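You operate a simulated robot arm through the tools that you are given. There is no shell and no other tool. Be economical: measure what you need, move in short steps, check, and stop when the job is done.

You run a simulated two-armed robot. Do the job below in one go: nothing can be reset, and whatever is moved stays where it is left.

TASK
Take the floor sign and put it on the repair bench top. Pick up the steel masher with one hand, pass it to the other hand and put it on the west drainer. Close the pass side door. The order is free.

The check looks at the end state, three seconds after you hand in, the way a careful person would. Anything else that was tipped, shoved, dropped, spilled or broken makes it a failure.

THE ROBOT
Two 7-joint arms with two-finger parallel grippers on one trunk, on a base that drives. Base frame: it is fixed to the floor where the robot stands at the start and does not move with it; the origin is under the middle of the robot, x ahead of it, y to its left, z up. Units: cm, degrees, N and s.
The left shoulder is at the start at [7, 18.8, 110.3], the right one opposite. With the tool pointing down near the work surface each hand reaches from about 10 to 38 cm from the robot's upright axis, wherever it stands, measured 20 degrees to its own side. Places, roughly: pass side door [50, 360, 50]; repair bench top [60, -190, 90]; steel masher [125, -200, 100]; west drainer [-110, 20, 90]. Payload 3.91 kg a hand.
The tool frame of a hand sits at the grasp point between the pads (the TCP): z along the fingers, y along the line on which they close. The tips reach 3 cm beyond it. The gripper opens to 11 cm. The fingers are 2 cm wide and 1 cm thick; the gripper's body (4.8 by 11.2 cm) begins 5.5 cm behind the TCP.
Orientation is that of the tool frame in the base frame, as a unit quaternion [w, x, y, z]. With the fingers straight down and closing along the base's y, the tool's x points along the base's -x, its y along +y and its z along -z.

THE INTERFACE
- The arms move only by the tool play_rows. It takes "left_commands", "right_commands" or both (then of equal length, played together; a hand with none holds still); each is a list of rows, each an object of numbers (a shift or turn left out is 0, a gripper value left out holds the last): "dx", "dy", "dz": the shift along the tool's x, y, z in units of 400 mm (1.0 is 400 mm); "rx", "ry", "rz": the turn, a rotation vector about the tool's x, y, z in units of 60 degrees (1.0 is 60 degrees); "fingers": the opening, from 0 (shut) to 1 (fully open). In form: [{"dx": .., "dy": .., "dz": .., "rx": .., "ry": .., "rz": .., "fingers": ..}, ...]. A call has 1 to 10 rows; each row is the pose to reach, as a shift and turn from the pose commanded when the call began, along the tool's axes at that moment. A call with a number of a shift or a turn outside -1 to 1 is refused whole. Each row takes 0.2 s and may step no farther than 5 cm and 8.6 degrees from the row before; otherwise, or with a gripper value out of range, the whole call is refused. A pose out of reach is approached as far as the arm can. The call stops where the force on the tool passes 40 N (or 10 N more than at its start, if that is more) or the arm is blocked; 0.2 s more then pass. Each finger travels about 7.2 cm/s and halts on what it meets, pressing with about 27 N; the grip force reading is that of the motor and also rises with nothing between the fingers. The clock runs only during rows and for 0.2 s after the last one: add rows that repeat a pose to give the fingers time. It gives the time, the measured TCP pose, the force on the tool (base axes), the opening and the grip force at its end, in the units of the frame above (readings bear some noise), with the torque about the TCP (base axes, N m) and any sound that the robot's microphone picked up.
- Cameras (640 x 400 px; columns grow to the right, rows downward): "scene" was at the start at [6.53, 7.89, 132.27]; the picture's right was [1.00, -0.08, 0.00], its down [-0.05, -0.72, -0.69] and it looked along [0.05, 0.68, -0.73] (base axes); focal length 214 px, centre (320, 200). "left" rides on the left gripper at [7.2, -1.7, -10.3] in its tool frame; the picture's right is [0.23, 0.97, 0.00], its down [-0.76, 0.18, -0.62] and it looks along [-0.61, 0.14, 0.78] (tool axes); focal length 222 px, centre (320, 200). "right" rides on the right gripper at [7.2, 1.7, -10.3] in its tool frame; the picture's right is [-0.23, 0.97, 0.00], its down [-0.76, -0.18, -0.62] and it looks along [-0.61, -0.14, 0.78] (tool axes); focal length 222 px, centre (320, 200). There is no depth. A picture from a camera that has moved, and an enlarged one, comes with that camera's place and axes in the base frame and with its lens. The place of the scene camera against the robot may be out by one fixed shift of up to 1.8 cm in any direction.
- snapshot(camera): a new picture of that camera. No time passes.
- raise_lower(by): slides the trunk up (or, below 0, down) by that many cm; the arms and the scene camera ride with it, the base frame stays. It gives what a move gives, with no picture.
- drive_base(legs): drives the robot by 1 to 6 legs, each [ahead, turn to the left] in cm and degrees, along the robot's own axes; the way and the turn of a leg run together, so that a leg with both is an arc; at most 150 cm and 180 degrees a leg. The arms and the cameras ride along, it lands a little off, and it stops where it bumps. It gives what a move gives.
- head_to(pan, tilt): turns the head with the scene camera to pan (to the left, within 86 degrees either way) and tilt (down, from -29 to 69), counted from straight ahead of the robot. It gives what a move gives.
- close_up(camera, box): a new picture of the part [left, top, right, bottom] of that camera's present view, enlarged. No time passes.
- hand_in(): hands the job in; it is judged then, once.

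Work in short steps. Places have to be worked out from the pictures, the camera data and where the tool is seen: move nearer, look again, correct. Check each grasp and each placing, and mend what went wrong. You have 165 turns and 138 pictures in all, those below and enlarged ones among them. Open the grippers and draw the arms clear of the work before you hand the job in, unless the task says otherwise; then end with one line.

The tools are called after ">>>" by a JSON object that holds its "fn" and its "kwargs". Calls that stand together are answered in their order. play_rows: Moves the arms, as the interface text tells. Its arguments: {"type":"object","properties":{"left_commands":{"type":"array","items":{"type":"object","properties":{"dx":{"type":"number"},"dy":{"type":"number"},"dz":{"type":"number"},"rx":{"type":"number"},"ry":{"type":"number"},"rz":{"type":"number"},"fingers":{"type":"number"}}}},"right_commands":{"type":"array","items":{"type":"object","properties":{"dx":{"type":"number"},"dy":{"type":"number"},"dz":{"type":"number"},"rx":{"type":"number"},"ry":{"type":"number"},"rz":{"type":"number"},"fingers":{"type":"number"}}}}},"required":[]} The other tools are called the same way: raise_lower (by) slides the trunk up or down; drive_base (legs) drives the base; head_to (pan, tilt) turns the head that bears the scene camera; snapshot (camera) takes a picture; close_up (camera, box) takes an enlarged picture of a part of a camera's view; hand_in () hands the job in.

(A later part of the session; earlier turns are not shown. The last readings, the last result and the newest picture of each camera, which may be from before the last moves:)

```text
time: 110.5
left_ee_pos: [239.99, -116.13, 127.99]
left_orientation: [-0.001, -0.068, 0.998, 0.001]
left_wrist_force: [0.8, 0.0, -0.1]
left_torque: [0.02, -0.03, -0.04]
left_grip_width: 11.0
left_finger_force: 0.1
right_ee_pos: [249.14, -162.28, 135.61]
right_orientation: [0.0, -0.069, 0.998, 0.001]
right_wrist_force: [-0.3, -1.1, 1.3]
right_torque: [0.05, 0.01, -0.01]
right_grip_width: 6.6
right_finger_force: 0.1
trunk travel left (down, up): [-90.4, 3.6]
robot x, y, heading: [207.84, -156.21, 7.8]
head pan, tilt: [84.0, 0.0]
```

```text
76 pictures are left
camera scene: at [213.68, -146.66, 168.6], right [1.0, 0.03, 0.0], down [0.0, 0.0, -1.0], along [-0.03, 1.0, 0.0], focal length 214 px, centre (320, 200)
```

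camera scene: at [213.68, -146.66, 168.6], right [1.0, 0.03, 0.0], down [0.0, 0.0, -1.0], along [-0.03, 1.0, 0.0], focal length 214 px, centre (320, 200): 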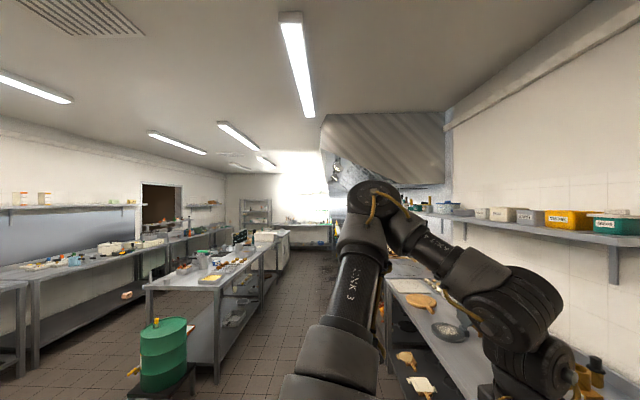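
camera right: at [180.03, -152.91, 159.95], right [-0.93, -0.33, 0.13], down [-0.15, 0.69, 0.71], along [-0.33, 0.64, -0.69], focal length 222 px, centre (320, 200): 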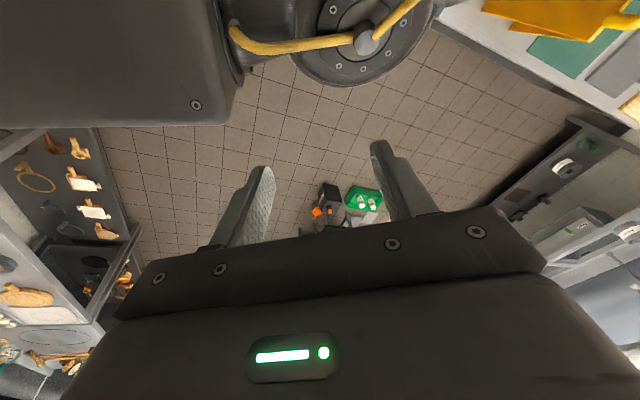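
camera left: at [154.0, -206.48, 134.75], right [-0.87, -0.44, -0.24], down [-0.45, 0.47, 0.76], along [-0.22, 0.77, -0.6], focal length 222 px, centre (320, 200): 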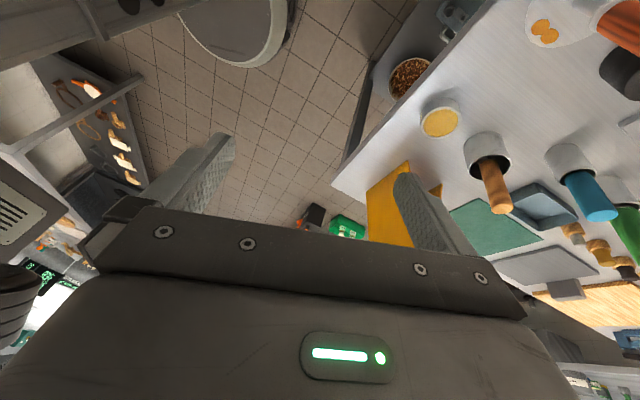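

Both arms are healthy again. I go north-west, then face the pots diagonally (heading about -127°) from [190, -100] with wall clearance on all sides.

>>> {"fn": "drive_base", "kwargs": {"legs": [[0, 100], [59, 0], [0, 125], [25, 0]]}}

>>> {"fn": "head_to", "kwargs": {"pan": 0, "tilt": 35}}

>>> {"fn": "snapshot", "kwargs": {"camera": "scene"}}

>>> {"fn": "snapshot", "kwargs": {"camera": "right"}}

```text
time: 124.8
left_ee_pos: [182.13, -171.91, 128.13]
left_orientation: [0.001, 0.883, 0.469, -0.001]
left_wrist_force: [0.2, 0.2, -0.3]
left_torque: [-0.02, 0.02, 0.0]
left_grip_width: 10.98
left_finger_force: 0.1
right_ee_pos: [141.6, -147.88, 135.77]
right_orientation: [0.001, 0.883, 0.469, -0.001]
right_wrist_force: [-0.1, -0.2, 0.0]
right_torque: [0.0, 0.03, 0.03]
right_grip_width: 6.61
right_finger_force: 0.0
trunk travel left (down, up): [-90.4, 3.6]
robot x, y, heading: [173.92, -121.71, -124.1]
head pan, tilt: [84.0, 0.0]
```

```text
time: 126.4
left_ee_pos: [181.97, -172.27, 127.82]
left_orientation: [0.0, 0.884, 0.468, 0.0]
left_wrist_force: [0.5, -0.7, -0.3]
left_torque: [-0.05, 0.01, 0.03]
left_grip_width: 11.0
left_finger_force: 0.1
right_ee_pos: [141.56, -148.26, 135.71]
right_orientation: [0.0, 0.883, 0.47, 0.0]
right_wrist_force: [0.4, -0.6, -0.1]
right_torque: [0.0, 0.01, 0.01]
right_grip_width: 6.6
right_finger_force: 0.0
trunk travel left (down, up): [-90.4, 3.6]
robot x, y, heading: [173.19, -121.82, -124.3]
head pan, tilt: [0.0, 35.0]
```

```text
75 pictures are left
camera scene: at [166.68, -133.39, 162.97], right [-0.83, 0.56, 0.0], down [0.32, 0.48, -0.82], along [-0.46, -0.68, -0.57], focal length 214 px, centre (320, 200)
```

scene: 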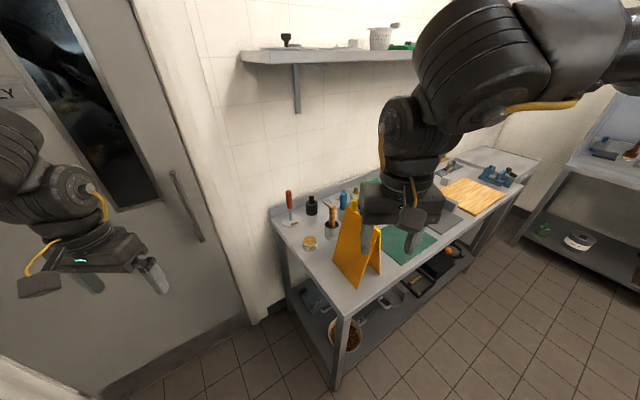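

```text
74 pictures are left
camera right: at [146.97, -143.26, 145.89], right [0.68, -0.73, 0.0], down [-0.57, -0.53, 0.62], along [-0.46, -0.42, -0.78], focal length 222 px, centre (320, 200)
```

right: 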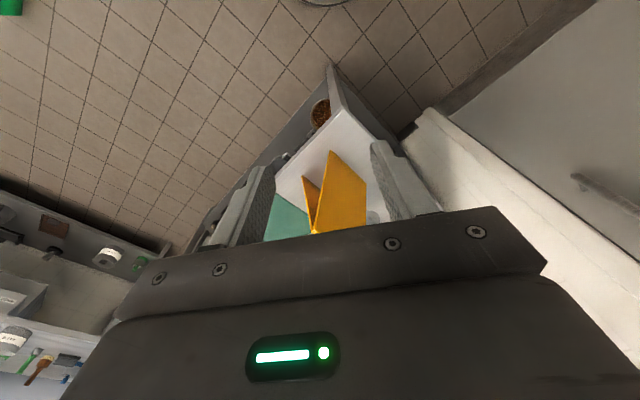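

I enlarge the pot group to identify the masher.

>>> {"fn": "close_up", "kwargs": {"camera": "scene", "box": [265, 175, 365, 260]}}

```text
4.71 times, centred on (315, 218) of scene
camera zoom: at [166.68, -133.39, 162.97], right [-0.83, 0.56, 0.0], down [0.32, 0.48, -0.82], along [-0.46, -0.68, -0.57], focal length 1009 px, centre (344, 118)
```

zoom: 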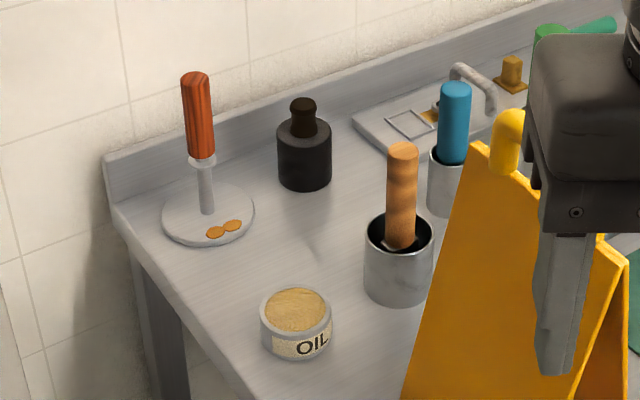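

Two candidates: the disc with shaft and red-brown handle at about [132, -213], and the wood handle in a steel can at about [121, -193]. I move the right hand around to look into them closely.

>>> {"fn": "play_rows", "kwargs": {"right_commands": [{"dx": -0.065, "dy": 0.069}, {"dx": -0.13, "dy": 0.138}, {"dx": -0.195, "dy": 0.207}, {"dx": -0.26, "dy": 0.276}, {"dx": -0.325, "dy": 0.345}, {"dx": -0.39, "dy": 0.414}, {"dx": -0.455, "dy": 0.483}, {"dx": -0.52, "dy": 0.552}, {"dx": -0.585, "dy": 0.621}, {"dx": -0.65, "dy": 0.69}]}}

>>> {"fn": "snapshot", "kwargs": {"camera": "right"}}

>>> {"fn": "close_up", "kwargs": {"camera": "right", "box": [200, 80, 440, 230]}}

```text
time: 128.8
left_ee_pos: [181.91, -172.16, 127.94]
left_orientation: [0.001, 0.884, 0.468, 0.0]
left_wrist_force: [-0.2, -0.4, -0.4]
left_torque: [0.01, -0.04, 0.0]
left_grip_width: 11.0
left_finger_force: 0.1
right_ee_pos: [144.1, -173.83, 136.56]
right_orientation: [0.021, 0.894, 0.448, 0.016]
right_wrist_force: [0.3, 0.1, 1.0]
right_torque: [0.02, -0.03, -0.02]
right_grip_width: 6.58
right_finger_force: 0.2
right hand out of reach, approached as far as the arm can: row 7, 8, 9, 10
trunk travel left (down, up): [-90.4, 3.6]
robot x, y, heading: [173.31, -121.66, -124.1]
head pan, tilt: [0.0, 35.0]
stopped in row 10 (right hand): the arm was blocked; the commanded pose is now the measured one
```

```text
72 pictures are left
camera right: at [149.32, -168.93, 146.91], right [0.64, -0.76, 0.05], down [-0.62, -0.49, 0.61], along [-0.44, -0.42, -0.79], focal length 222 px, centre (320, 200)
```

right: 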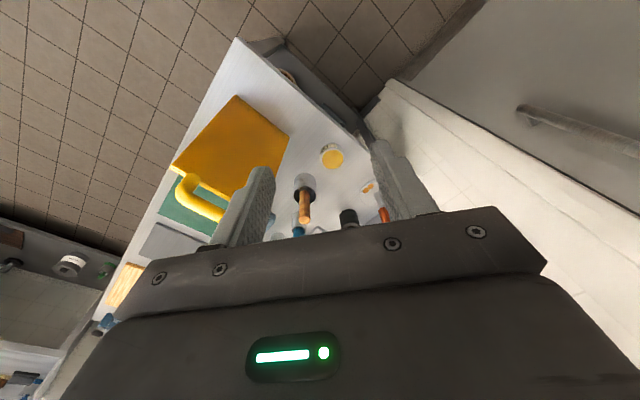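

```text
2.67 times, centred on (320, 155) of right
camera zoom: at [149.32, -168.93, 146.91], right [0.64, -0.76, 0.05], down [-0.62, -0.49, 0.61], along [-0.44, -0.42, -0.79], focal length 592 px, centre (320, 320)
```

zoom: 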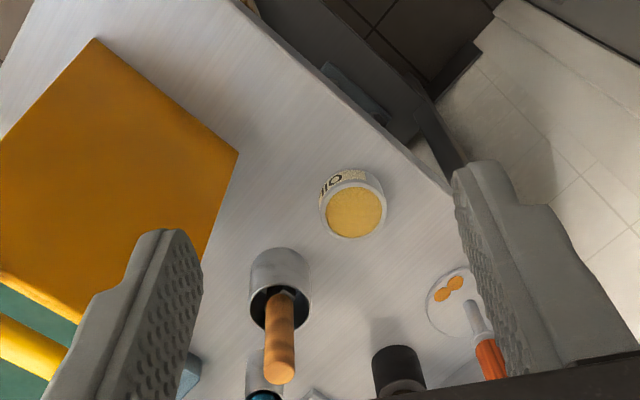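

The disc with steel shaft and wooden handle looks like the masher: centre about [130, -211], handle z≈100–110. The best stance is facing south at about [172, -150] with the left arm away from the wall. I retract the right hand and go there.

>>> {"fn": "play_rows", "kwargs": {"right_commands": [{"dx": 0.1, "dy": -0.03}, {"dx": 0.2, "dy": -0.06}, {"dx": 0.3, "dy": -0.12}, {"dx": 0.4, "dy": -0.18}, {"dx": 0.5, "dy": -0.24}]}}

>>> {"fn": "drive_base", "kwargs": {"legs": [[0, 34], [26, 0]]}}

>>> {"fn": "head_to", "kwargs": {"pan": -30, "tilt": 40}}

>>> {"fn": "snapshot", "kwargs": {"camera": "scene"}}

```text
time: 130.0
left_ee_pos: [181.94, -171.99, 127.95]
left_orientation: [0.002, 0.883, 0.469, 0.001]
left_wrist_force: [-0.3, -0.2, 1.0]
left_torque: [-0.03, -0.03, -0.04]
left_grip_width: 11.0
left_finger_force: 0.1
right_ee_pos: [148.48, -151.63, 136.34]
right_orientation: [0.022, 0.892, 0.452, 0.012]
right_wrist_force: [-0.3, 0.5, 0.7]
right_torque: [-0.05, -0.01, 0.01]
right_grip_width: 6.61
right_finger_force: 0.0
trunk travel left (down, up): [-90.4, 3.6]
robot x, y, heading: [173.38, -122.1, -124.0]
head pan, tilt: [0.0, 35.0]
```

```text
time: 133.5
left_ee_pos: [209.17, -184.54, 127.92]
left_orientation: [0.002, 0.705, 0.709, -0.001]
left_wrist_force: [0.0, 0.4, 0.4]
left_torque: [-0.03, 0.02, -0.01]
left_grip_width: 11.01
left_finger_force: 0.1
right_ee_pos: [170.29, -186.71, 136.45]
right_orientation: [0.016, 0.719, 0.694, 0.017]
right_wrist_force: [0.2, 0.3, -0.4]
right_torque: [-0.05, -0.05, -0.02]
right_grip_width: 6.59
right_finger_force: 0.2
trunk travel left (down, up): [-90.4, 3.6]
robot x, y, heading: [173.68, -147.69, -89.7]
head pan, tilt: [0.0, 35.0]
```

```text
time: 134.4
left_ee_pos: [209.27, -184.81, 127.89]
left_orientation: [0.0, 0.706, 0.708, 0.0]
left_wrist_force: [-0.5, 0.2, 0.3]
left_torque: [0.02, -0.03, -0.02]
left_grip_width: 10.98
left_finger_force: 0.0
right_ee_pos: [170.17, -186.99, 136.25]
right_orientation: [0.015, 0.719, 0.694, 0.018]
right_wrist_force: [0.4, -0.9, 0.3]
right_torque: [0.04, -0.03, 0.0]
right_grip_width: 6.61
right_finger_force: 0.1
trunk travel left (down, up): [-90.4, 3.6]
robot x, y, heading: [173.52, -147.97, -89.9]
head pan, tilt: [-30.0, 40.0]
```

```text
70 pictures are left
camera scene: at [170.39, -160.52, 162.21], right [-0.87, 0.5, 0.0], down [0.32, 0.56, -0.77], along [-0.38, -0.66, -0.64], focal length 214 px, centre (320, 200)
```

scene: 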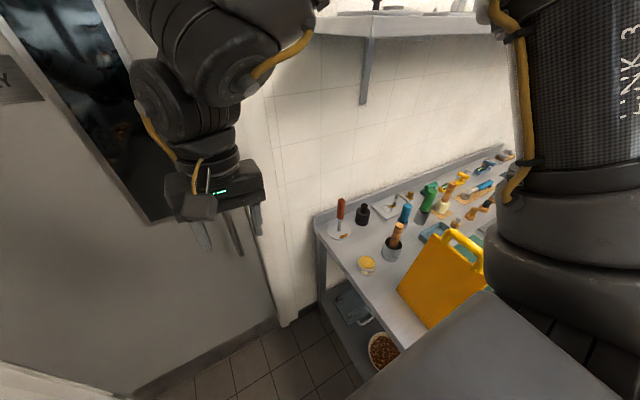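

I pitch the right tool 45° forward while shifting it 40 cm west at the current height.

>>> {"fn": "play_rows", "kwargs": {"right_commands": [{"dy": -0.1, "ry": -0.125}, {"dy": -0.2, "ry": -0.25}, {"dy": -0.3, "ry": -0.375}, {"dy": -0.4, "ry": -0.5}, {"dy": -0.5, "ry": -0.625}, {"dy": -0.6, "ry": -0.75}, {"dy": -0.7, "ry": -0.75}, {"dy": -0.8, "ry": -0.75}, {"dy": -0.9, "ry": -0.75}, {"dy": -1.0, "ry": -0.75}]}}

>>> {"fn": "snapshot", "kwargs": {"camera": "right"}}

>>> {"fn": "snapshot", "kwargs": {"camera": "scene"}}

```text
time: 136.6
left_ee_pos: [208.82, -184.85, 127.93]
left_orientation: [0.002, 0.705, 0.709, 0.001]
left_wrist_force: [0.1, -0.3, 0.0]
left_torque: [-0.02, -0.01, 0.02]
left_grip_width: 10.99
left_finger_force: 0.1
right_ee_pos: [145.46, -193.17, 139.72]
right_orientation: [0.28, 0.673, 0.635, -0.257]
right_wrist_force: [-1.3, -0.6, -0.1]
right_torque: [0.02, 0.01, 0.01]
right_grip_width: 6.61
right_finger_force: 0.1
right hand out of reach, approached as far as the arm can: row 4, 5, 6, 7, 8, 9, 10
trunk travel left (down, up): [-90.4, 3.6]
robot x, y, heading: [173.65, -147.74, -89.7]
head pan, tilt: [-30.0, 40.0]
```

```text
69 pictures are left
camera right: at [147.55, -180.95, 141.93], right [0.96, -0.2, 0.21], down [-0.23, -0.09, 0.97], along [-0.17, -0.98, -0.14], focal length 222 px, centre (320, 200)
```

right: 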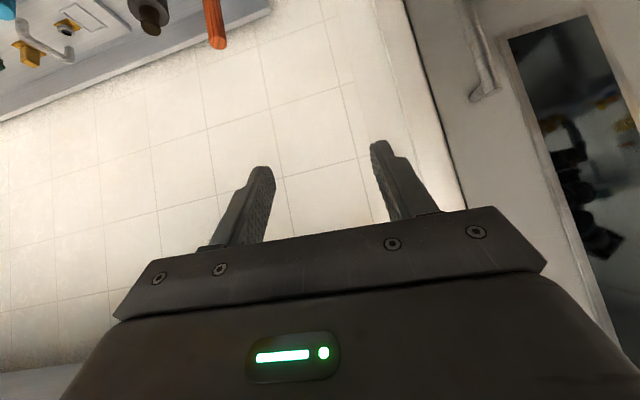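

```text
68 pictures are left
camera scene: at [169.93, -160.44, 162.2], right [-0.87, 0.5, 0.0], down [0.32, 0.56, -0.77], along [-0.38, -0.66, -0.64], focal length 214 px, centre (320, 200)
```

scene: 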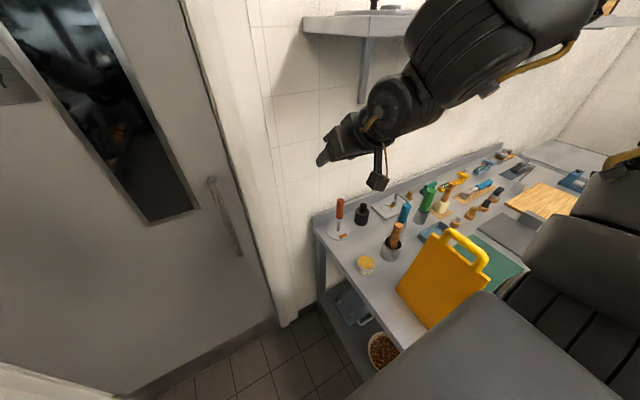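

The arm stalls at a limit. Before going on I check the right elbow's place relative to the sign and shelf.

>>> {"fn": "head_to", "kwargs": {"pan": -75, "tilt": 25}}

>>> {"fn": "snapshot", "kwargs": {"camera": "scene"}}

```text
time: 137.7
left_ee_pos: [209.06, -184.68, 127.93]
left_orientation: [0.001, 0.706, 0.708, 0.001]
left_wrist_force: [0.2, -0.6, 0.0]
left_torque: [0.0, 0.03, 0.03]
left_grip_width: 10.99
left_finger_force: 0.0
right_ee_pos: [145.9, -193.2, 139.85]
right_orientation: [0.279, 0.672, 0.636, -0.258]
right_wrist_force: [-0.3, -0.2, 0.0]
right_torque: [0.01, 0.0, 0.02]
right_grip_width: 6.59
right_finger_force: 0.0
trunk travel left (down, up): [-90.4, 3.6]
robot x, y, heading: [173.66, -147.98, -89.7]
head pan, tilt: [-75.0, 25.0]
```

```text
67 pictures are left
camera scene: at [165.61, -155.49, 164.54], right [-0.26, 0.96, 0.0], down [0.41, 0.11, -0.91], along [-0.87, -0.24, -0.42], focal length 214 px, centre (320, 200)
```

scene: 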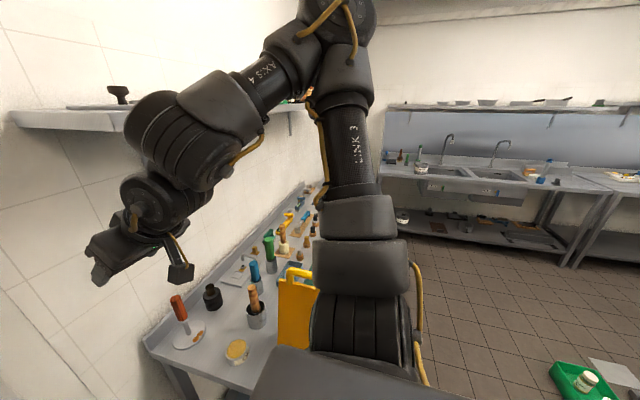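

The elbow is high and the forearm comes down in front of the shelf. Going lower frees it. I move to the pre-grasp at about [130, -198, 118].

>>> {"fn": "play_rows", "kwargs": {"right_commands": [{"dx": 0.06, "dy": -0.02, "dz": 0.08}, {"dx": 0.11, "dy": -0.06, "dz": 0.16}, {"dx": 0.15, "dy": -0.12, "dz": 0.24}, {"dx": 0.19, "dy": -0.18, "dz": 0.31}, {"dx": 0.22, "dy": -0.25, "dz": 0.37}, {"dx": 0.245, "dy": -0.33, "dz": 0.425}, {"dx": 0.272, "dy": -0.42, "dz": 0.475}]}}

>>> {"fn": "snapshot", "kwargs": {"camera": "scene"}}

>>> {"fn": "snapshot", "kwargs": {"camera": "right"}}

```text
time: 139.3
left_ee_pos: [209.03, -184.9, 127.88]
left_orientation: [0.0, 0.706, 0.708, 0.002]
left_wrist_force: [-0.7, -0.3, -0.1]
left_torque: [0.02, -0.05, -0.02]
left_grip_width: 10.99
left_finger_force: 0.1
right_ee_pos: [143.62, -197.27, 121.76]
right_orientation: [0.28, 0.672, 0.635, -0.259]
right_wrist_force: [0.0, -0.4, 0.0]
right_torque: [-0.02, 0.01, -0.02]
right_grip_width: 6.61
right_finger_force: 0.2
right hand out of reach, approached as far as the arm can: row 1, 2, 3, 4, 5, 6, 7
trunk travel left (down, up): [-90.4, 3.6]
robot x, y, heading: [173.54, -147.54, -89.8]
head pan, tilt: [-75.0, 25.0]
```

```text
66 pictures are left
camera scene: at [165.41, -155.67, 164.53], right [-0.26, 0.96, 0.0], down [0.41, 0.11, -0.91], along [-0.87, -0.24, -0.42], focal length 214 px, centre (320, 200)
```

scene: 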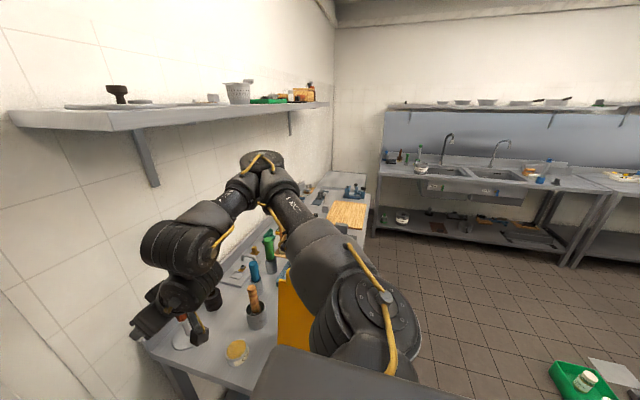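

```text
65 pictures are left
camera right: at [145.67, -185.08, 123.85], right [0.96, -0.2, 0.21], down [-0.23, -0.09, 0.97], along [-0.17, -0.98, -0.14], focal length 222 px, centre (320, 200)
```

right: 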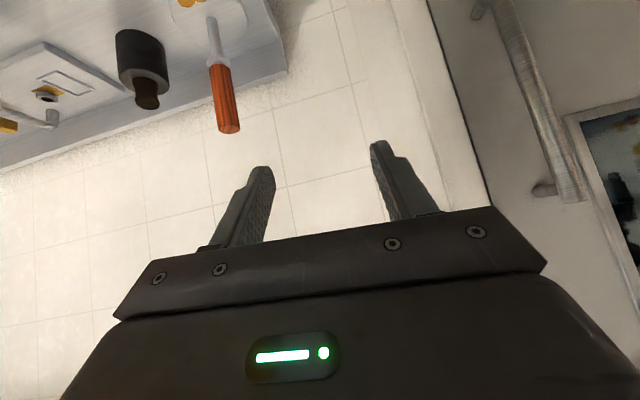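

The elbow stays above everything (z≈150). The masher handle measures at [130.5, -211], z 98–108. I keep moving west toward the pre-grasp.

>>> {"fn": "play_rows", "kwargs": {"right_commands": [{"dx": -0.01, "dy": -0.085, "dz": 0.03}, {"dx": -0.02, "dy": -0.17, "dz": 0.06}, {"dx": -0.03, "dy": -0.255, "dz": 0.09}, {"dx": -0.04, "dy": -0.34, "dz": 0.12}]}}

>>> {"fn": "snapshot", "kwargs": {"camera": "scene"}}

```text
time: 140.3
left_ee_pos: [209.17, -184.71, 127.83]
left_orientation: [0.0, 0.706, 0.708, -0.001]
left_wrist_force: [-0.2, 0.3, -0.4]
left_torque: [0.03, 0.0, 0.0]
left_grip_width: 10.99
left_finger_force: 0.1
right_ee_pos: [143.61, -197.08, 120.87]
right_orientation: [0.28, 0.672, 0.634, -0.261]
right_wrist_force: [-0.2, 0.2, 0.0]
right_torque: [0.01, 0.0, 0.0]
right_grip_width: 6.62
right_finger_force: 0.0
right hand out of reach, approached as far as the arm can: row 1, 2, 3, 4
trunk travel left (down, up): [-90.4, 3.6]
robot x, y, heading: [173.55, -148.2, -89.8]
head pan, tilt: [-75.0, 25.0]
```

```text
64 pictures are left
camera scene: at [165.72, -155.42, 164.56], right [-0.26, 0.96, 0.0], down [0.41, 0.11, -0.91], along [-0.87, -0.24, -0.42], focal length 214 px, centre (320, 200)
```

scene: 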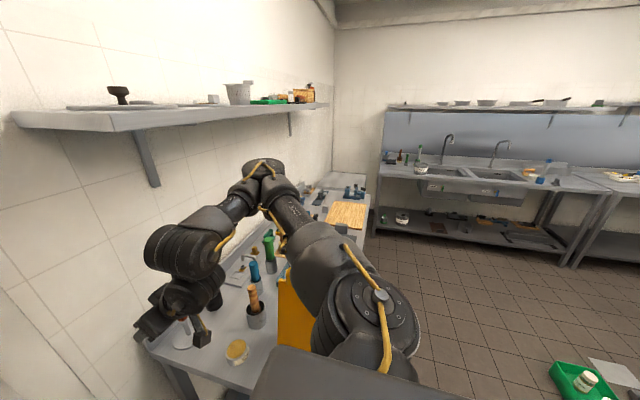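

The wrist is at its limit from this stance. It's better to have the masher straight ahead of the robot at ~78 cm, at heading -124°. First I bring the right hand back to the front.

>>> {"fn": "play_rows", "kwargs": {"right_commands": [{"dx": -0.03, "dy": 0.06, "dz": -0.07}, {"dx": -0.06, "dy": 0.13, "dz": -0.13}, {"dx": -0.08, "dy": 0.22, "dz": -0.18}, {"dx": -0.1, "dy": 0.31, "dz": -0.22}, {"dx": -0.1, "dy": 0.41, "dz": -0.25}, {"dx": -0.1, "dy": 0.52, "dz": -0.27}, {"dx": -0.1, "dy": 0.635, "dz": -0.278}]}}

>>> {"fn": "snapshot", "kwargs": {"camera": "scene"}}

```text
time: 141.9
left_ee_pos: [209.22, -184.73, 127.78]
left_orientation: [0.0, 0.706, 0.708, -0.001]
left_wrist_force: [0.5, 0.4, -0.7]
left_torque: [0.02, 0.0, 0.01]
left_grip_width: 10.99
left_finger_force: 0.0
right_ee_pos: [168.77, -193.05, 133.07]
right_orientation: [0.279, 0.671, 0.636, -0.26]
right_wrist_force: [-0.5, -0.2, 0.1]
right_torque: [0.02, 0.06, 0.0]
right_grip_width: 6.6
right_finger_force: 0.0
right hand out of reach, approached as far as the arm can: row 1, 2, 3, 4, 5
trunk travel left (down, up): [-90.4, 3.6]
robot x, y, heading: [173.55, -147.73, -89.7]
head pan, tilt: [-75.0, 25.0]
```

```text
63 pictures are left
camera scene: at [166.0, -155.45, 164.57], right [-0.26, 0.96, 0.0], down [0.41, 0.11, -0.91], along [-0.88, -0.24, -0.42], focal length 214 px, centre (320, 200)
```

scene: 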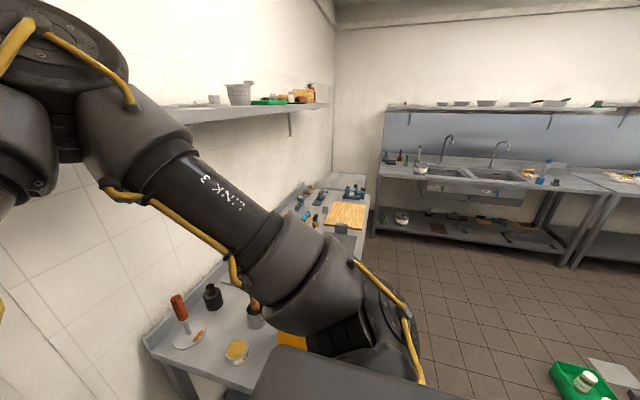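

The arm is back to a good shape. I turn right 34° in place.

>>> {"fn": "drive_base", "kwargs": {"legs": [[0, -34]]}}

>>> {"fn": "head_to", "kwargs": {"pan": 0, "tilt": 40}}

>>> {"fn": "snapshot", "kwargs": {"camera": "scene"}}

>>> {"fn": "snapshot", "kwargs": {"camera": "right"}}

```text
time: 144.0
left_ee_pos: [182.17, -198.39, 127.77]
left_orientation: [0.001, 0.884, 0.468, 0.001]
left_wrist_force: [0.8, 0.8, -0.2]
left_torque: [-0.02, 0.01, -0.02]
left_grip_width: 11.0
left_finger_force: 0.1
right_ee_pos: [144.0, -182.41, 132.97]
right_orientation: [0.191, 0.828, 0.41, -0.33]
right_wrist_force: [-0.5, 0.3, 0.2]
right_torque: [-0.03, 0.02, 0.01]
right_grip_width: 6.61
right_finger_force: 0.1
trunk travel left (down, up): [-90.4, 3.6]
robot x, y, heading: [173.53, -147.75, -123.9]
head pan, tilt: [-75.0, 25.0]
```

```text
time: 145.4
left_ee_pos: [182.14, -198.34, 127.91]
left_orientation: [0.001, 0.883, 0.469, -0.001]
left_wrist_force: [-0.9, -0.5, -0.1]
left_torque: [0.02, -0.03, -0.04]
left_grip_width: 10.99
left_finger_force: 0.1
right_ee_pos: [143.81, -182.39, 132.98]
right_orientation: [0.192, 0.829, 0.41, -0.33]
right_wrist_force: [0.3, 0.0, 0.5]
right_torque: [0.0, -0.01, -0.02]
right_grip_width: 6.6
right_finger_force: 0.1
trunk travel left (down, up): [-90.4, 3.6]
robot x, y, heading: [173.54, -148.2, -124.1]
head pan, tilt: [0.0, 40.0]
```

```text
62 pictures are left
camera scene: at [166.95, -159.19, 162.22], right [-0.83, 0.56, 0.0], down [0.36, 0.53, -0.77], along [-0.43, -0.63, -0.64], focal length 214 px, centre (320, 200)
```

scene: 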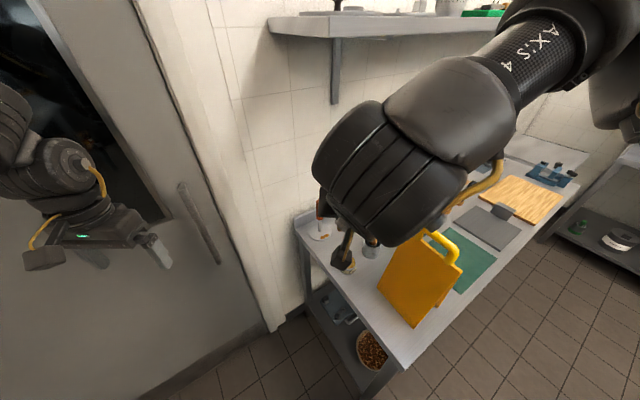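

```text
61 pictures are left
camera right: at [152.5, -173.36, 135.23], right [0.68, -0.7, 0.21], down [-0.24, 0.05, 0.97], along [-0.69, -0.71, -0.13], focal length 222 px, centre (320, 200)
```

right: 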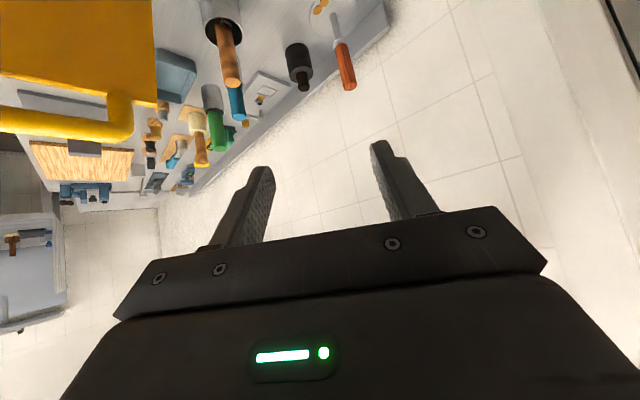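

The handle confirms at [130.5, -211], z 97–108. I advance to 12 cm short of the grasp along the 45° tool axis.

>>> {"fn": "play_rows", "kwargs": {"right_commands": [{"dx": -0.006, "dy": 0.018, "dz": 0.11}, {"dx": -0.012, "dy": 0.036, "dz": 0.22}, {"dx": -0.018, "dy": 0.054, "dz": 0.33}, {"dx": -0.024, "dy": 0.072, "dz": 0.44}, {"dx": -0.03, "dy": 0.09, "dz": 0.55}, {"dx": -0.035, "dy": 0.105, "dz": 0.655}, {"dx": -0.04, "dy": 0.12, "dz": 0.755}]}}

>>> {"fn": "snapshot", "kwargs": {"camera": "right"}}

>>> {"fn": "snapshot", "kwargs": {"camera": "scene"}}

```text
time: 147.1
left_ee_pos: [182.31, -198.49, 127.82]
left_orientation: [0.0, 0.883, 0.469, 0.0]
left_wrist_force: [0.1, -0.2, -0.6]
left_torque: [-0.02, 0.03, 0.01]
left_grip_width: 10.99
left_finger_force: 0.0
right_ee_pos: [135.33, -203.99, 112.95]
right_orientation: [0.191, 0.829, 0.41, -0.33]
right_wrist_force: [0.1, -0.8, -0.1]
right_torque: [0.0, 0.03, -0.03]
right_grip_width: 6.6
right_finger_force: 0.1
trunk travel left (down, up): [-90.4, 3.6]
robot x, y, heading: [173.93, -147.73, -124.3]
head pan, tilt: [0.0, 40.0]
```

```text
60 pictures are left
camera right: at [143.92, -194.94, 115.18], right [0.68, -0.7, 0.2], down [-0.24, 0.05, 0.97], along [-0.69, -0.71, -0.13], focal length 222 px, centre (320, 200)
```

right: 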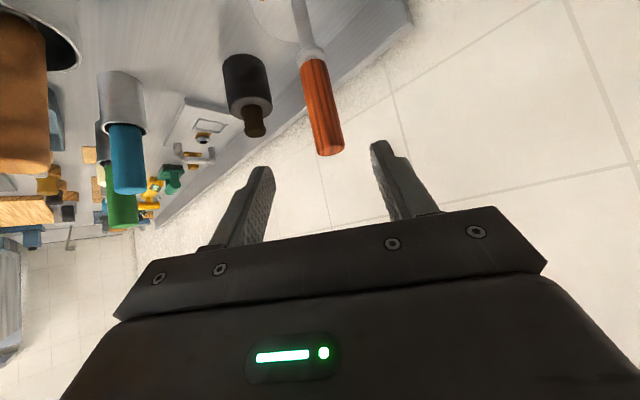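

```text
59 pictures are left
camera scene: at [167.2, -159.39, 162.22], right [-0.83, 0.56, 0.0], down [0.36, 0.53, -0.77], along [-0.43, -0.63, -0.64], focal length 214 px, centre (320, 200)
```

scene: 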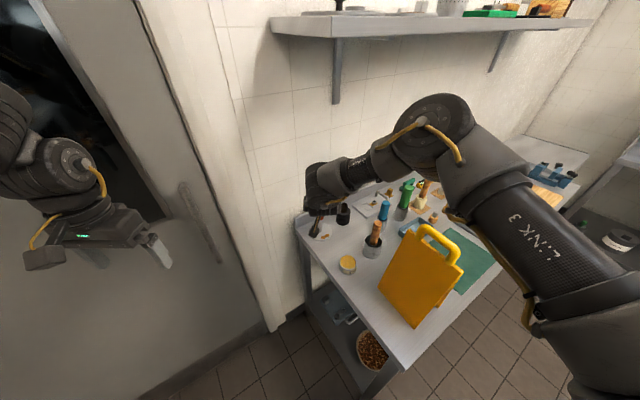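

Well aligned. I open a bit wider and advance 9 cm, then look before closing.

>>> {"fn": "play_rows", "kwargs": {"right_commands": [{"dz": 0.05, "dy": 0.012, "fingers": 0.75}, {"dz": 0.12, "dy": 0.012}, {"dz": 0.18, "dy": 0.012}, {"dz": 0.23, "dy": 0.012}]}}

>>> {"fn": "snapshot", "kwargs": {"camera": "right"}}

```text
time: 148.1
left_ee_pos: [182.02, -198.45, 127.84]
left_orientation: [0.001, 0.883, 0.469, 0.0]
left_wrist_force: [-0.8, -0.2, 0.5]
left_torque: [-0.01, -0.05, -0.01]
left_grip_width: 10.98
left_finger_force: 0.0
right_ee_pos: [134.25, -206.65, 107.89]
right_orientation: [0.191, 0.829, 0.408, -0.331]
right_wrist_force: [0.0, 0.4, -0.4]
right_torque: [0.03, 0.04, -0.01]
right_grip_width: 8.28
right_finger_force: 0.1
right hand out of reach, approached as far as the arm can: row 3, 4
trunk travel left (down, up): [-90.4, 3.6]
robot x, y, heading: [173.4, -148.25, -124.3]
head pan, tilt: [0.0, 40.0]
```

```text
58 pictures are left
camera right: at [142.94, -197.75, 110.2], right [0.68, -0.7, 0.21], down [-0.24, 0.05, 0.97], along [-0.69, -0.71, -0.13], focal length 222 px, centre (320, 200)
```

right: 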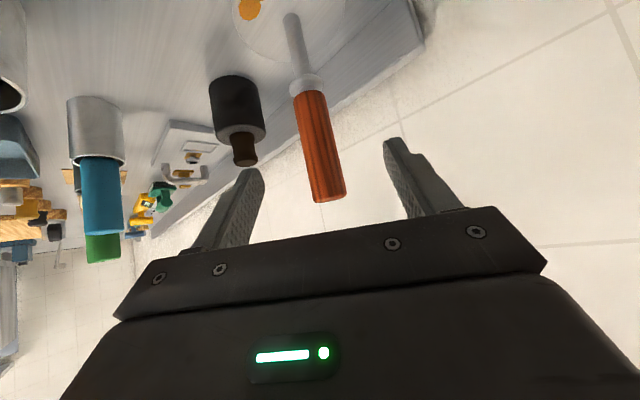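

The arm is at its reach. Driving the base 4 cm ahead brings the open fingers further around the handle.

>>> {"fn": "drive_base", "kwargs": {"legs": [[4, 0]]}}

>>> {"fn": "snapshot", "kwargs": {"camera": "right"}}

```text
time: 148.9
left_ee_pos: [180.6, -200.77, 128.21]
left_orientation: [0.002, 0.884, 0.468, -0.004]
left_wrist_force: [-0.1, 0.4, 0.2]
left_torque: [-0.06, 0.03, -0.02]
left_grip_width: 10.99
left_finger_force: 0.1
right_ee_pos: [132.72, -209.36, 108.57]
right_orientation: [0.194, 0.827, 0.409, -0.334]
right_wrist_force: [0.4, 0.5, 0.0]
right_torque: [0.03, 0.0, 0.0]
right_grip_width: 8.25
right_finger_force: 0.1
trunk travel left (down, up): [-90.4, 3.6]
robot x, y, heading: [171.12, -151.05, -123.9]
head pan, tilt: [0.0, 40.0]
```

```text
57 pictures are left
camera right: at [141.35, -200.4, 110.72], right [0.68, -0.7, 0.21], down [-0.24, 0.06, 0.97], along [-0.69, -0.71, -0.12], focal length 222 px, centre (320, 200)
```

right: 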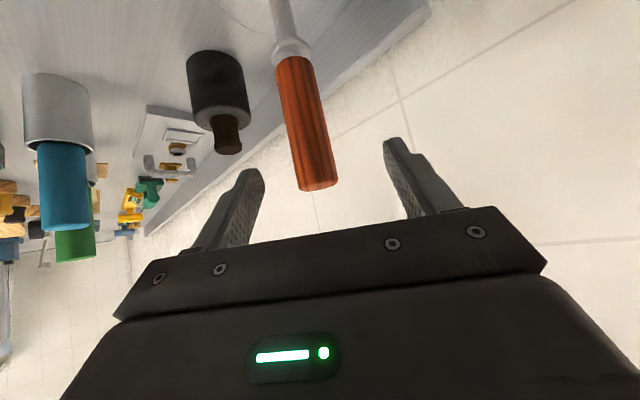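

The handle is centred between the fingers at about [131.5, -210.7]. I move the final 4.5 cm down-forward and close.

>>> {"fn": "play_rows", "kwargs": {"right_commands": [{"dx": 0.025, "dy": -0.003, "dz": 0.055}, {"dx": 0.05, "dy": -0.005, "dz": 0.113}, {"dx": 0.05, "dy": -0.005, "dz": 0.113}]}}

>>> {"fn": "snapshot", "kwargs": {"camera": "right"}}

```text
time: 149.7
left_ee_pos: [180.28, -201.27, 128.09]
left_orientation: [0.002, 0.884, 0.468, -0.001]
left_wrist_force: [0.0, -0.1, 0.1]
left_torque: [-0.01, 0.0, 0.0]
left_grip_width: 11.01
left_finger_force: 0.1
right_ee_pos: [133.14, -208.9, 104.71]
right_orientation: [0.193, 0.829, 0.407, -0.332]
right_wrist_force: [0.3, 0.2, -0.3]
right_torque: [0.0, 0.0, -0.01]
right_grip_width: 8.28
right_finger_force: 0.1
right hand out of reach, approached as far as the arm can: row 1, 2, 3
trunk travel left (down, up): [-90.4, 3.6]
robot x, y, heading: [171.51, -151.14, -124.1]
head pan, tilt: [0.0, 40.0]
```

```text
56 pictures are left
camera right: at [141.74, -199.95, 106.91], right [0.68, -0.7, 0.21], down [-0.24, 0.06, 0.97], along [-0.69, -0.71, -0.13], focal length 222 px, centre (320, 200)
```

right: 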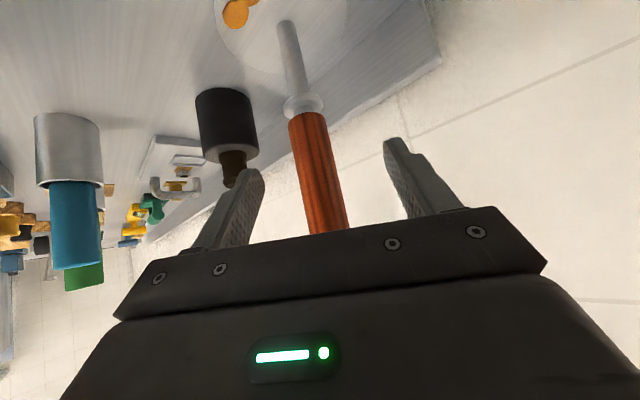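

The limit is the wrist yaw, as the elbow is out to the right. I yaw the tool 30° toward the left (about the vertical), then advance the last 2.4 cm.

>>> {"fn": "play_rows", "kwargs": {"right_commands": [{"rx": -0.088, "ry": 0.006, "rz": -0.089}, {"rx": -0.176, "ry": 0.012, "rz": -0.178}, {"rx": -0.263, "ry": 0.018, "rz": -0.266}, {"rx": -0.35, "ry": 0.024, "rz": -0.355}, {"dx": -0.015, "dy": -0.003, "dz": 0.028, "rx": -0.35, "ry": 0.024, "rz": -0.355}, {"dx": -0.03, "dy": -0.006, "dz": 0.055, "rx": -0.35, "ry": 0.024, "rz": -0.355}]}}

>>> {"fn": "snapshot", "kwargs": {"camera": "right"}}

```text
time: 151.1
left_ee_pos: [179.9, -201.54, 127.8]
left_orientation: [0.001, 0.883, 0.469, 0.0]
left_wrist_force: [0.2, -1.6, 0.3]
left_torque: [0.03, 0.01, 0.04]
left_grip_width: 10.99
left_finger_force: 0.2
right_ee_pos: [146.83, -200.25, 110.49]
right_orientation: [0.259, 0.709, 0.592, -0.283]
right_wrist_force: [0.3, -0.6, 0.3]
right_torque: [0.0, 0.04, -0.02]
right_grip_width: 8.25
right_finger_force: 0.0
right hand out of reach, approached as far as the arm can: row 1, 2, 3, 4, 5, 6
trunk travel left (down, up): [-90.4, 3.6]
robot x, y, heading: [171.51, -151.12, -124.3]
head pan, tilt: [0.0, 40.0]
```

```text
55 pictures are left
camera right: at [150.45, -188.29, 112.58], right [0.93, -0.32, 0.19], down [-0.22, -0.06, 0.97], along [-0.3, -0.95, -0.12], focal length 222 px, centre (320, 200)
```

right: 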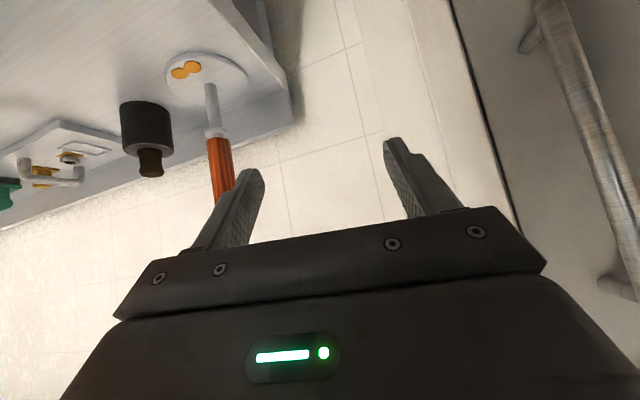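

That was the wrong way: the hand slid back east, but the masher is untouched at [131, -210.5]. I rotate the tool the other way to azimuth ≈ -148° here, clear of the handle.

>>> {"fn": "play_rows", "kwargs": {"right_commands": [{"rx": 0.098, "ry": -0.004, "rz": 0.098}, {"rx": 0.197, "ry": -0.009, "rz": 0.196}, {"rx": 0.295, "ry": -0.013, "rz": 0.294}, {"rx": 0.393, "ry": -0.018, "rz": 0.392}, {"rx": 0.492, "ry": -0.022, "rz": 0.49}, {"rx": 0.59, "ry": -0.027, "rz": 0.588}]}}

>>> {"fn": "snapshot", "kwargs": {"camera": "right"}}

>>> {"fn": "snapshot", "kwargs": {"camera": "scene"}}

```text
time: 152.5
left_ee_pos: [180.05, -201.5, 127.96]
left_orientation: [0.001, 0.883, 0.469, 0.0]
left_wrist_force: [1.1, 0.2, 0.1]
left_torque: [-0.03, -0.01, -0.01]
left_grip_width: 10.99
left_finger_force: 0.0
right_ee_pos: [142.44, -199.92, 110.75]
right_orientation: [0.118, 0.894, 0.237, -0.362]
right_wrist_force: [-0.6, 0.0, -0.2]
right_torque: [-0.01, 0.02, -0.01]
right_grip_width: 8.25
right_finger_force: 0.2
right hand out of reach, approached as far as the arm can: row 5, 6
trunk travel left (down, up): [-90.4, 3.6]
robot x, y, heading: [171.11, -150.79, -124.4]
head pan, tilt: [0.0, 40.0]
```

```text
54 pictures are left
camera right: at [154.04, -195.17, 113.03], right [0.35, -0.91, 0.2], down [-0.2, 0.13, 0.97], along [-0.91, -0.38, -0.13], focal length 222 px, centre (320, 200)
```

right: 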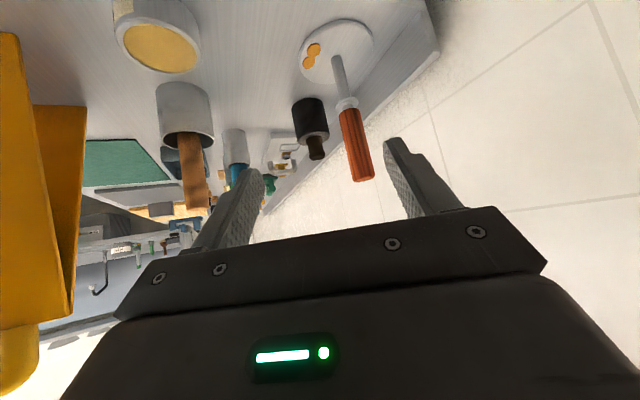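

```text
53 pictures are left
camera scene: at [164.72, -162.42, 162.21], right [-0.83, 0.56, 0.0], down [0.36, 0.53, -0.77], along [-0.43, -0.63, -0.64], focal length 214 px, centre (320, 200)
```

scene: 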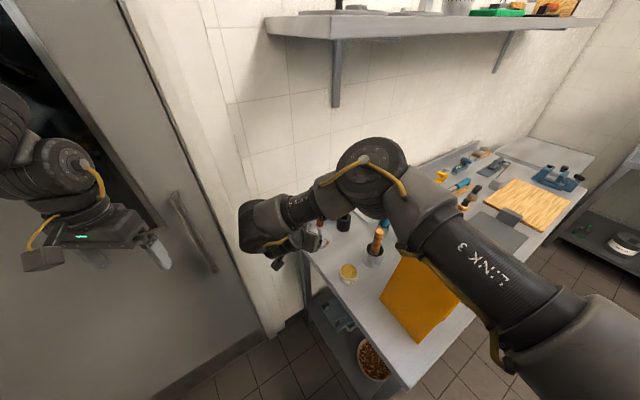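

The arm is over-folded because the base is too close. I lift the hand back, restore the yaw, and back the base off 12 cm so the arm is straighter.

>>> {"fn": "play_rows", "kwargs": {"right_commands": [{"dx": -0.015, "dy": -0.03, "dz": -0.09, "rx": -0.09, "ry": 0.005, "rz": -0.09}, {"dx": -0.03, "dy": -0.07, "dz": -0.18, "rx": -0.18, "ry": 0.01, "rz": -0.18}, {"dx": -0.045, "dy": -0.11, "dz": -0.27, "rx": -0.27, "ry": 0.015, "rz": -0.272}, {"dx": -0.06, "dy": -0.15, "dz": -0.37, "rx": -0.27, "ry": 0.015, "rz": -0.272}]}}

>>> {"fn": "drive_base", "kwargs": {"legs": [[-13, 0]]}}

>>> {"fn": "snapshot", "kwargs": {"camera": "scene"}}

```text
time: 153.5
left_ee_pos: [180.34, -201.26, 127.9]
left_orientation: [0.001, 0.883, 0.469, -0.002]
left_wrist_force: [-0.1, 0.7, -0.1]
left_torque: [-0.01, 0.0, 0.03]
left_grip_width: 11.0
left_finger_force: 0.0
right_ee_pos: [147.35, -189.84, 122.87]
right_orientation: [0.185, 0.827, 0.41, -0.337]
right_wrist_force: [-0.1, 0.2, -0.2]
right_torque: [0.01, 0.0, -0.02]
right_grip_width: 8.25
right_finger_force: 0.0
trunk travel left (down, up): [-90.4, 3.6]
robot x, y, heading: [171.31, -151.41, -123.9]
head pan, tilt: [0.0, 40.0]
```

```text
time: 154.8
left_ee_pos: [187.25, -190.84, 127.87]
left_orientation: [0.0, 0.884, 0.467, 0.0]
left_wrist_force: [0.8, -0.1, -0.4]
left_torque: [0.01, -0.02, 0.0]
left_grip_width: 11.01
left_finger_force: 0.1
right_ee_pos: [154.14, -179.36, 122.55]
right_orientation: [0.184, 0.829, 0.408, -0.336]
right_wrist_force: [0.6, 0.7, -1.0]
right_torque: [0.03, 0.01, 0.01]
right_grip_width: 8.24
right_finger_force: 0.0
trunk travel left (down, up): [-90.4, 3.6]
robot x, y, heading: [178.91, -140.65, -124.1]
head pan, tilt: [0.0, 40.0]
```

```text
52 pictures are left
camera scene: at [171.98, -151.89, 162.19], right [-0.83, 0.56, 0.0], down [0.36, 0.53, -0.77], along [-0.43, -0.63, -0.64], focal length 214 px, centre (320, 200)
```

scene: 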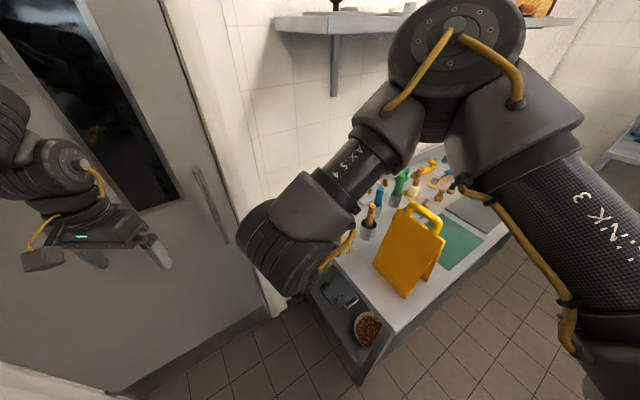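

I re-approach to 8 cm short of the grasp.

>>> {"fn": "play_rows", "kwargs": {"right_commands": [{"dx": -0.045, "dz": 0.1}, {"dx": -0.09, "dz": 0.2}, {"dx": -0.133, "dz": 0.305}, {"dx": -0.178, "dz": 0.41}, {"dx": -0.222, "dz": 0.51}, {"dx": -0.267, "dz": 0.61}, {"dx": -0.31, "dz": 0.71}, {"dx": -0.355, "dy": 0.005, "dz": 0.81}]}}

>>> {"fn": "snapshot", "kwargs": {"camera": "right"}}

```text
time: 156.6
left_ee_pos: [187.16, -190.72, 127.84]
left_orientation: [0.001, 0.884, 0.468, -0.001]
left_wrist_force: [0.1, 1.0, 0.5]
left_torque: [0.0, -0.02, -0.01]
left_grip_width: 11.01
left_finger_force: 0.0
right_ee_pos: [138.92, -200.38, 112.35]
right_orientation: [0.186, 0.829, 0.408, -0.335]
right_wrist_force: [-0.2, 0.2, 0.7]
right_torque: [-0.02, 0.02, -0.03]
right_grip_width: 8.25
right_finger_force: 0.0
right hand out of reach, approached as far as the arm can: row 7, 8
trunk travel left (down, up): [-90.4, 3.6]
robot x, y, heading: [178.71, -140.67, -124.3]
head pan, tilt: [0.0, 40.0]
```

```text
51 pictures are left
camera right: at [147.64, -191.61, 114.46], right [0.68, -0.71, 0.19], down [-0.23, 0.05, 0.97], along [-0.7, -0.7, -0.13], focal length 222 px, centre (320, 200)
```

right: 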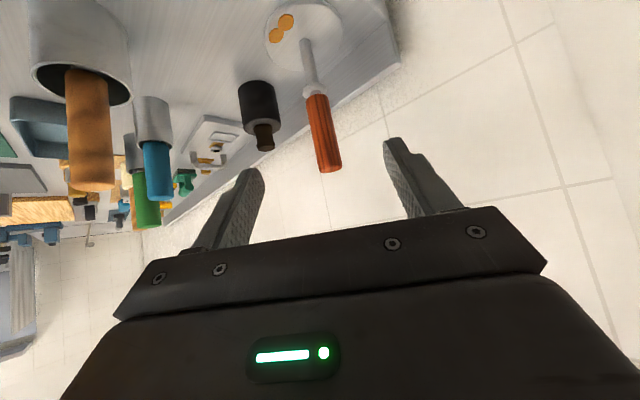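

I check the arm's shape at this limit.

>>> {"fn": "head_to", "kwargs": {"pan": -25, "tilt": 30}}

>>> {"fn": "snapshot", "kwargs": {"camera": "scene"}}

```text
time: 157.5
left_ee_pos: [187.35, -190.88, 127.9]
left_orientation: [0.0, 0.883, 0.469, -0.001]
left_wrist_force: [0.0, -0.3, 0.0]
left_torque: [0.03, -0.01, 0.01]
left_grip_width: 11.03
left_finger_force: 0.0
right_ee_pos: [138.92, -200.43, 112.2]
right_orientation: [0.184, 0.829, 0.407, -0.337]
right_wrist_force: [0.3, -1.1, -0.4]
right_torque: [-0.02, -0.01, 0.02]
right_grip_width: 8.25
right_finger_force: 0.1
trunk travel left (down, up): [-90.4, 3.6]
robot x, y, heading: [178.4, -140.32, -124.0]
head pan, tilt: [-25.0, 30.0]
```

```text
50 pictures are left
camera scene: at [169.13, -149.31, 163.75], right [-0.51, 0.86, 0.0], down [0.43, 0.26, -0.87], along [-0.74, -0.45, -0.5], focal length 214 px, centre (320, 200)
```

scene: 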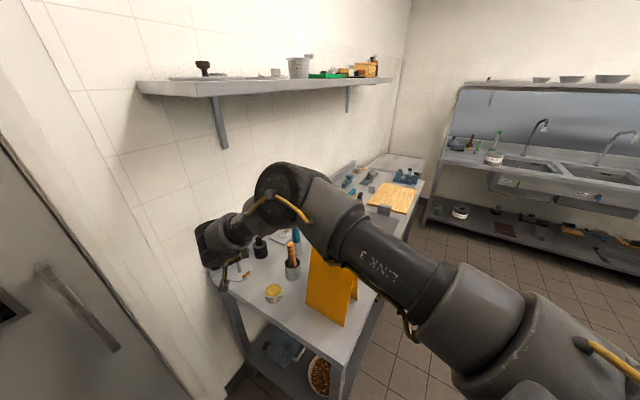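

The elbow swings out and bends the wrist too far. I go back to a straight-down tool and a stance with the masher straight ahead of the right shoulder. First I retract and un-pitch the right hand, and pull the left hand in.

>>> {"fn": "play_rows", "kwargs": {"right_commands": [{"dx": 0.027, "dy": -0.011, "dz": -0.1, "ry": 0.0}, {"dx": 0.054, "dy": -0.023, "dz": -0.2, "ry": 0.125}, {"dx": 0.081, "dy": -0.034, "dz": -0.3, "ry": 0.25}, {"dx": 0.109, "dy": -0.046, "dz": -0.4, "ry": 0.375}, {"dx": 0.136, "dy": -0.057, "dz": -0.5, "ry": 0.5}, {"dx": 0.163, "dy": -0.069, "dz": -0.6, "ry": 0.625}, {"dx": 0.19, "dy": -0.08, "dz": -0.69, "ry": 0.75}], "left_commands": [{"dx": 0.03}, {"dx": 0.06}, {"dx": 0.09}, {"dx": 0.12}, {"dx": 0.15}, {"dx": 0.18}, {"dx": 0.2}]}}

>>> {"fn": "drive_base", "kwargs": {"legs": [[0, 14]]}}

>>> {"fn": "drive_base", "kwargs": {"legs": [[14, 0]]}}

>>> {"fn": "snapshot", "kwargs": {"camera": "scene"}}

```text
time: 159.1
left_ee_pos: [191.27, -187.21, 129.04]
left_orientation: [0.001, 0.884, 0.468, 0.0]
left_wrist_force: [0.1, -0.6, 0.7]
left_torque: [0.02, 0.0, 0.02]
left_grip_width: 10.99
left_finger_force: 0.1
left hand out of reach, approached as far as the arm can: row 4, 5, 6, 7
right_ee_pos: [150.86, -178.11, 126.21]
right_orientation: [0.014, 0.894, 0.448, 0.007]
right_wrist_force: [-0.4, 0.5, 0.8]
right_torque: [-0.04, -0.02, 0.02]
right_grip_width: 8.25
right_finger_force: 0.1
trunk travel left (down, up): [-90.4, 3.6]
robot x, y, heading: [178.95, -140.49, -124.1]
head pan, tilt: [-25.0, 30.0]
```

```text
time: 160.3
left_ee_pos: [202.2, -182.8, 128.78]
left_orientation: [0.001, 0.82, 0.572, 0.0]
left_wrist_force: [0.4, 0.7, 0.4]
left_torque: [0.02, 0.01, 0.02]
left_grip_width: 10.97
left_finger_force: 0.1
right_ee_pos: [160.66, -183.87, 126.18]
right_orientation: [0.014, 0.833, 0.554, 0.007]
right_wrist_force: [-0.3, -0.5, -0.7]
right_torque: [-0.01, 0.01, -0.01]
right_grip_width: 8.25
right_finger_force: 0.1
trunk travel left (down, up): [-90.4, 3.6]
robot x, y, heading: [178.82, -140.13, -109.9]
head pan, tilt: [-25.0, 30.0]
```

```text
time: 161.7
left_ee_pos: [197.56, -195.67, 129.03]
left_orientation: [0.0, 0.82, 0.572, -0.001]
left_wrist_force: [0.5, 0.3, -0.1]
left_torque: [-0.04, -0.01, -0.02]
left_grip_width: 10.98
left_finger_force: 0.1
right_ee_pos: [156.05, -196.79, 126.34]
right_orientation: [0.014, 0.833, 0.553, 0.007]
right_wrist_force: [0.2, 0.3, 0.4]
right_torque: [-0.03, -0.02, -0.02]
right_grip_width: 8.24
right_finger_force: 0.0
trunk travel left (down, up): [-90.4, 3.6]
robot x, y, heading: [173.71, -153.39, -110.4]
head pan, tilt: [-25.0, 30.0]
```

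```text
49 pictures are left
camera scene: at [166.79, -164.26, 163.79], right [-0.7, 0.71, 0.0], down [0.35, 0.35, -0.87], along [-0.61, -0.61, -0.5], focal length 214 px, centre (320, 200)
```

scene: 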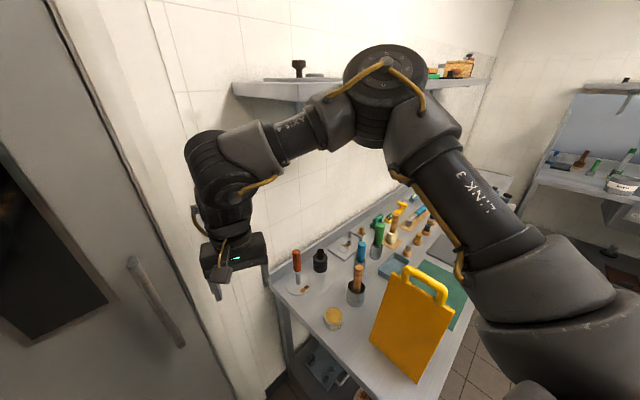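

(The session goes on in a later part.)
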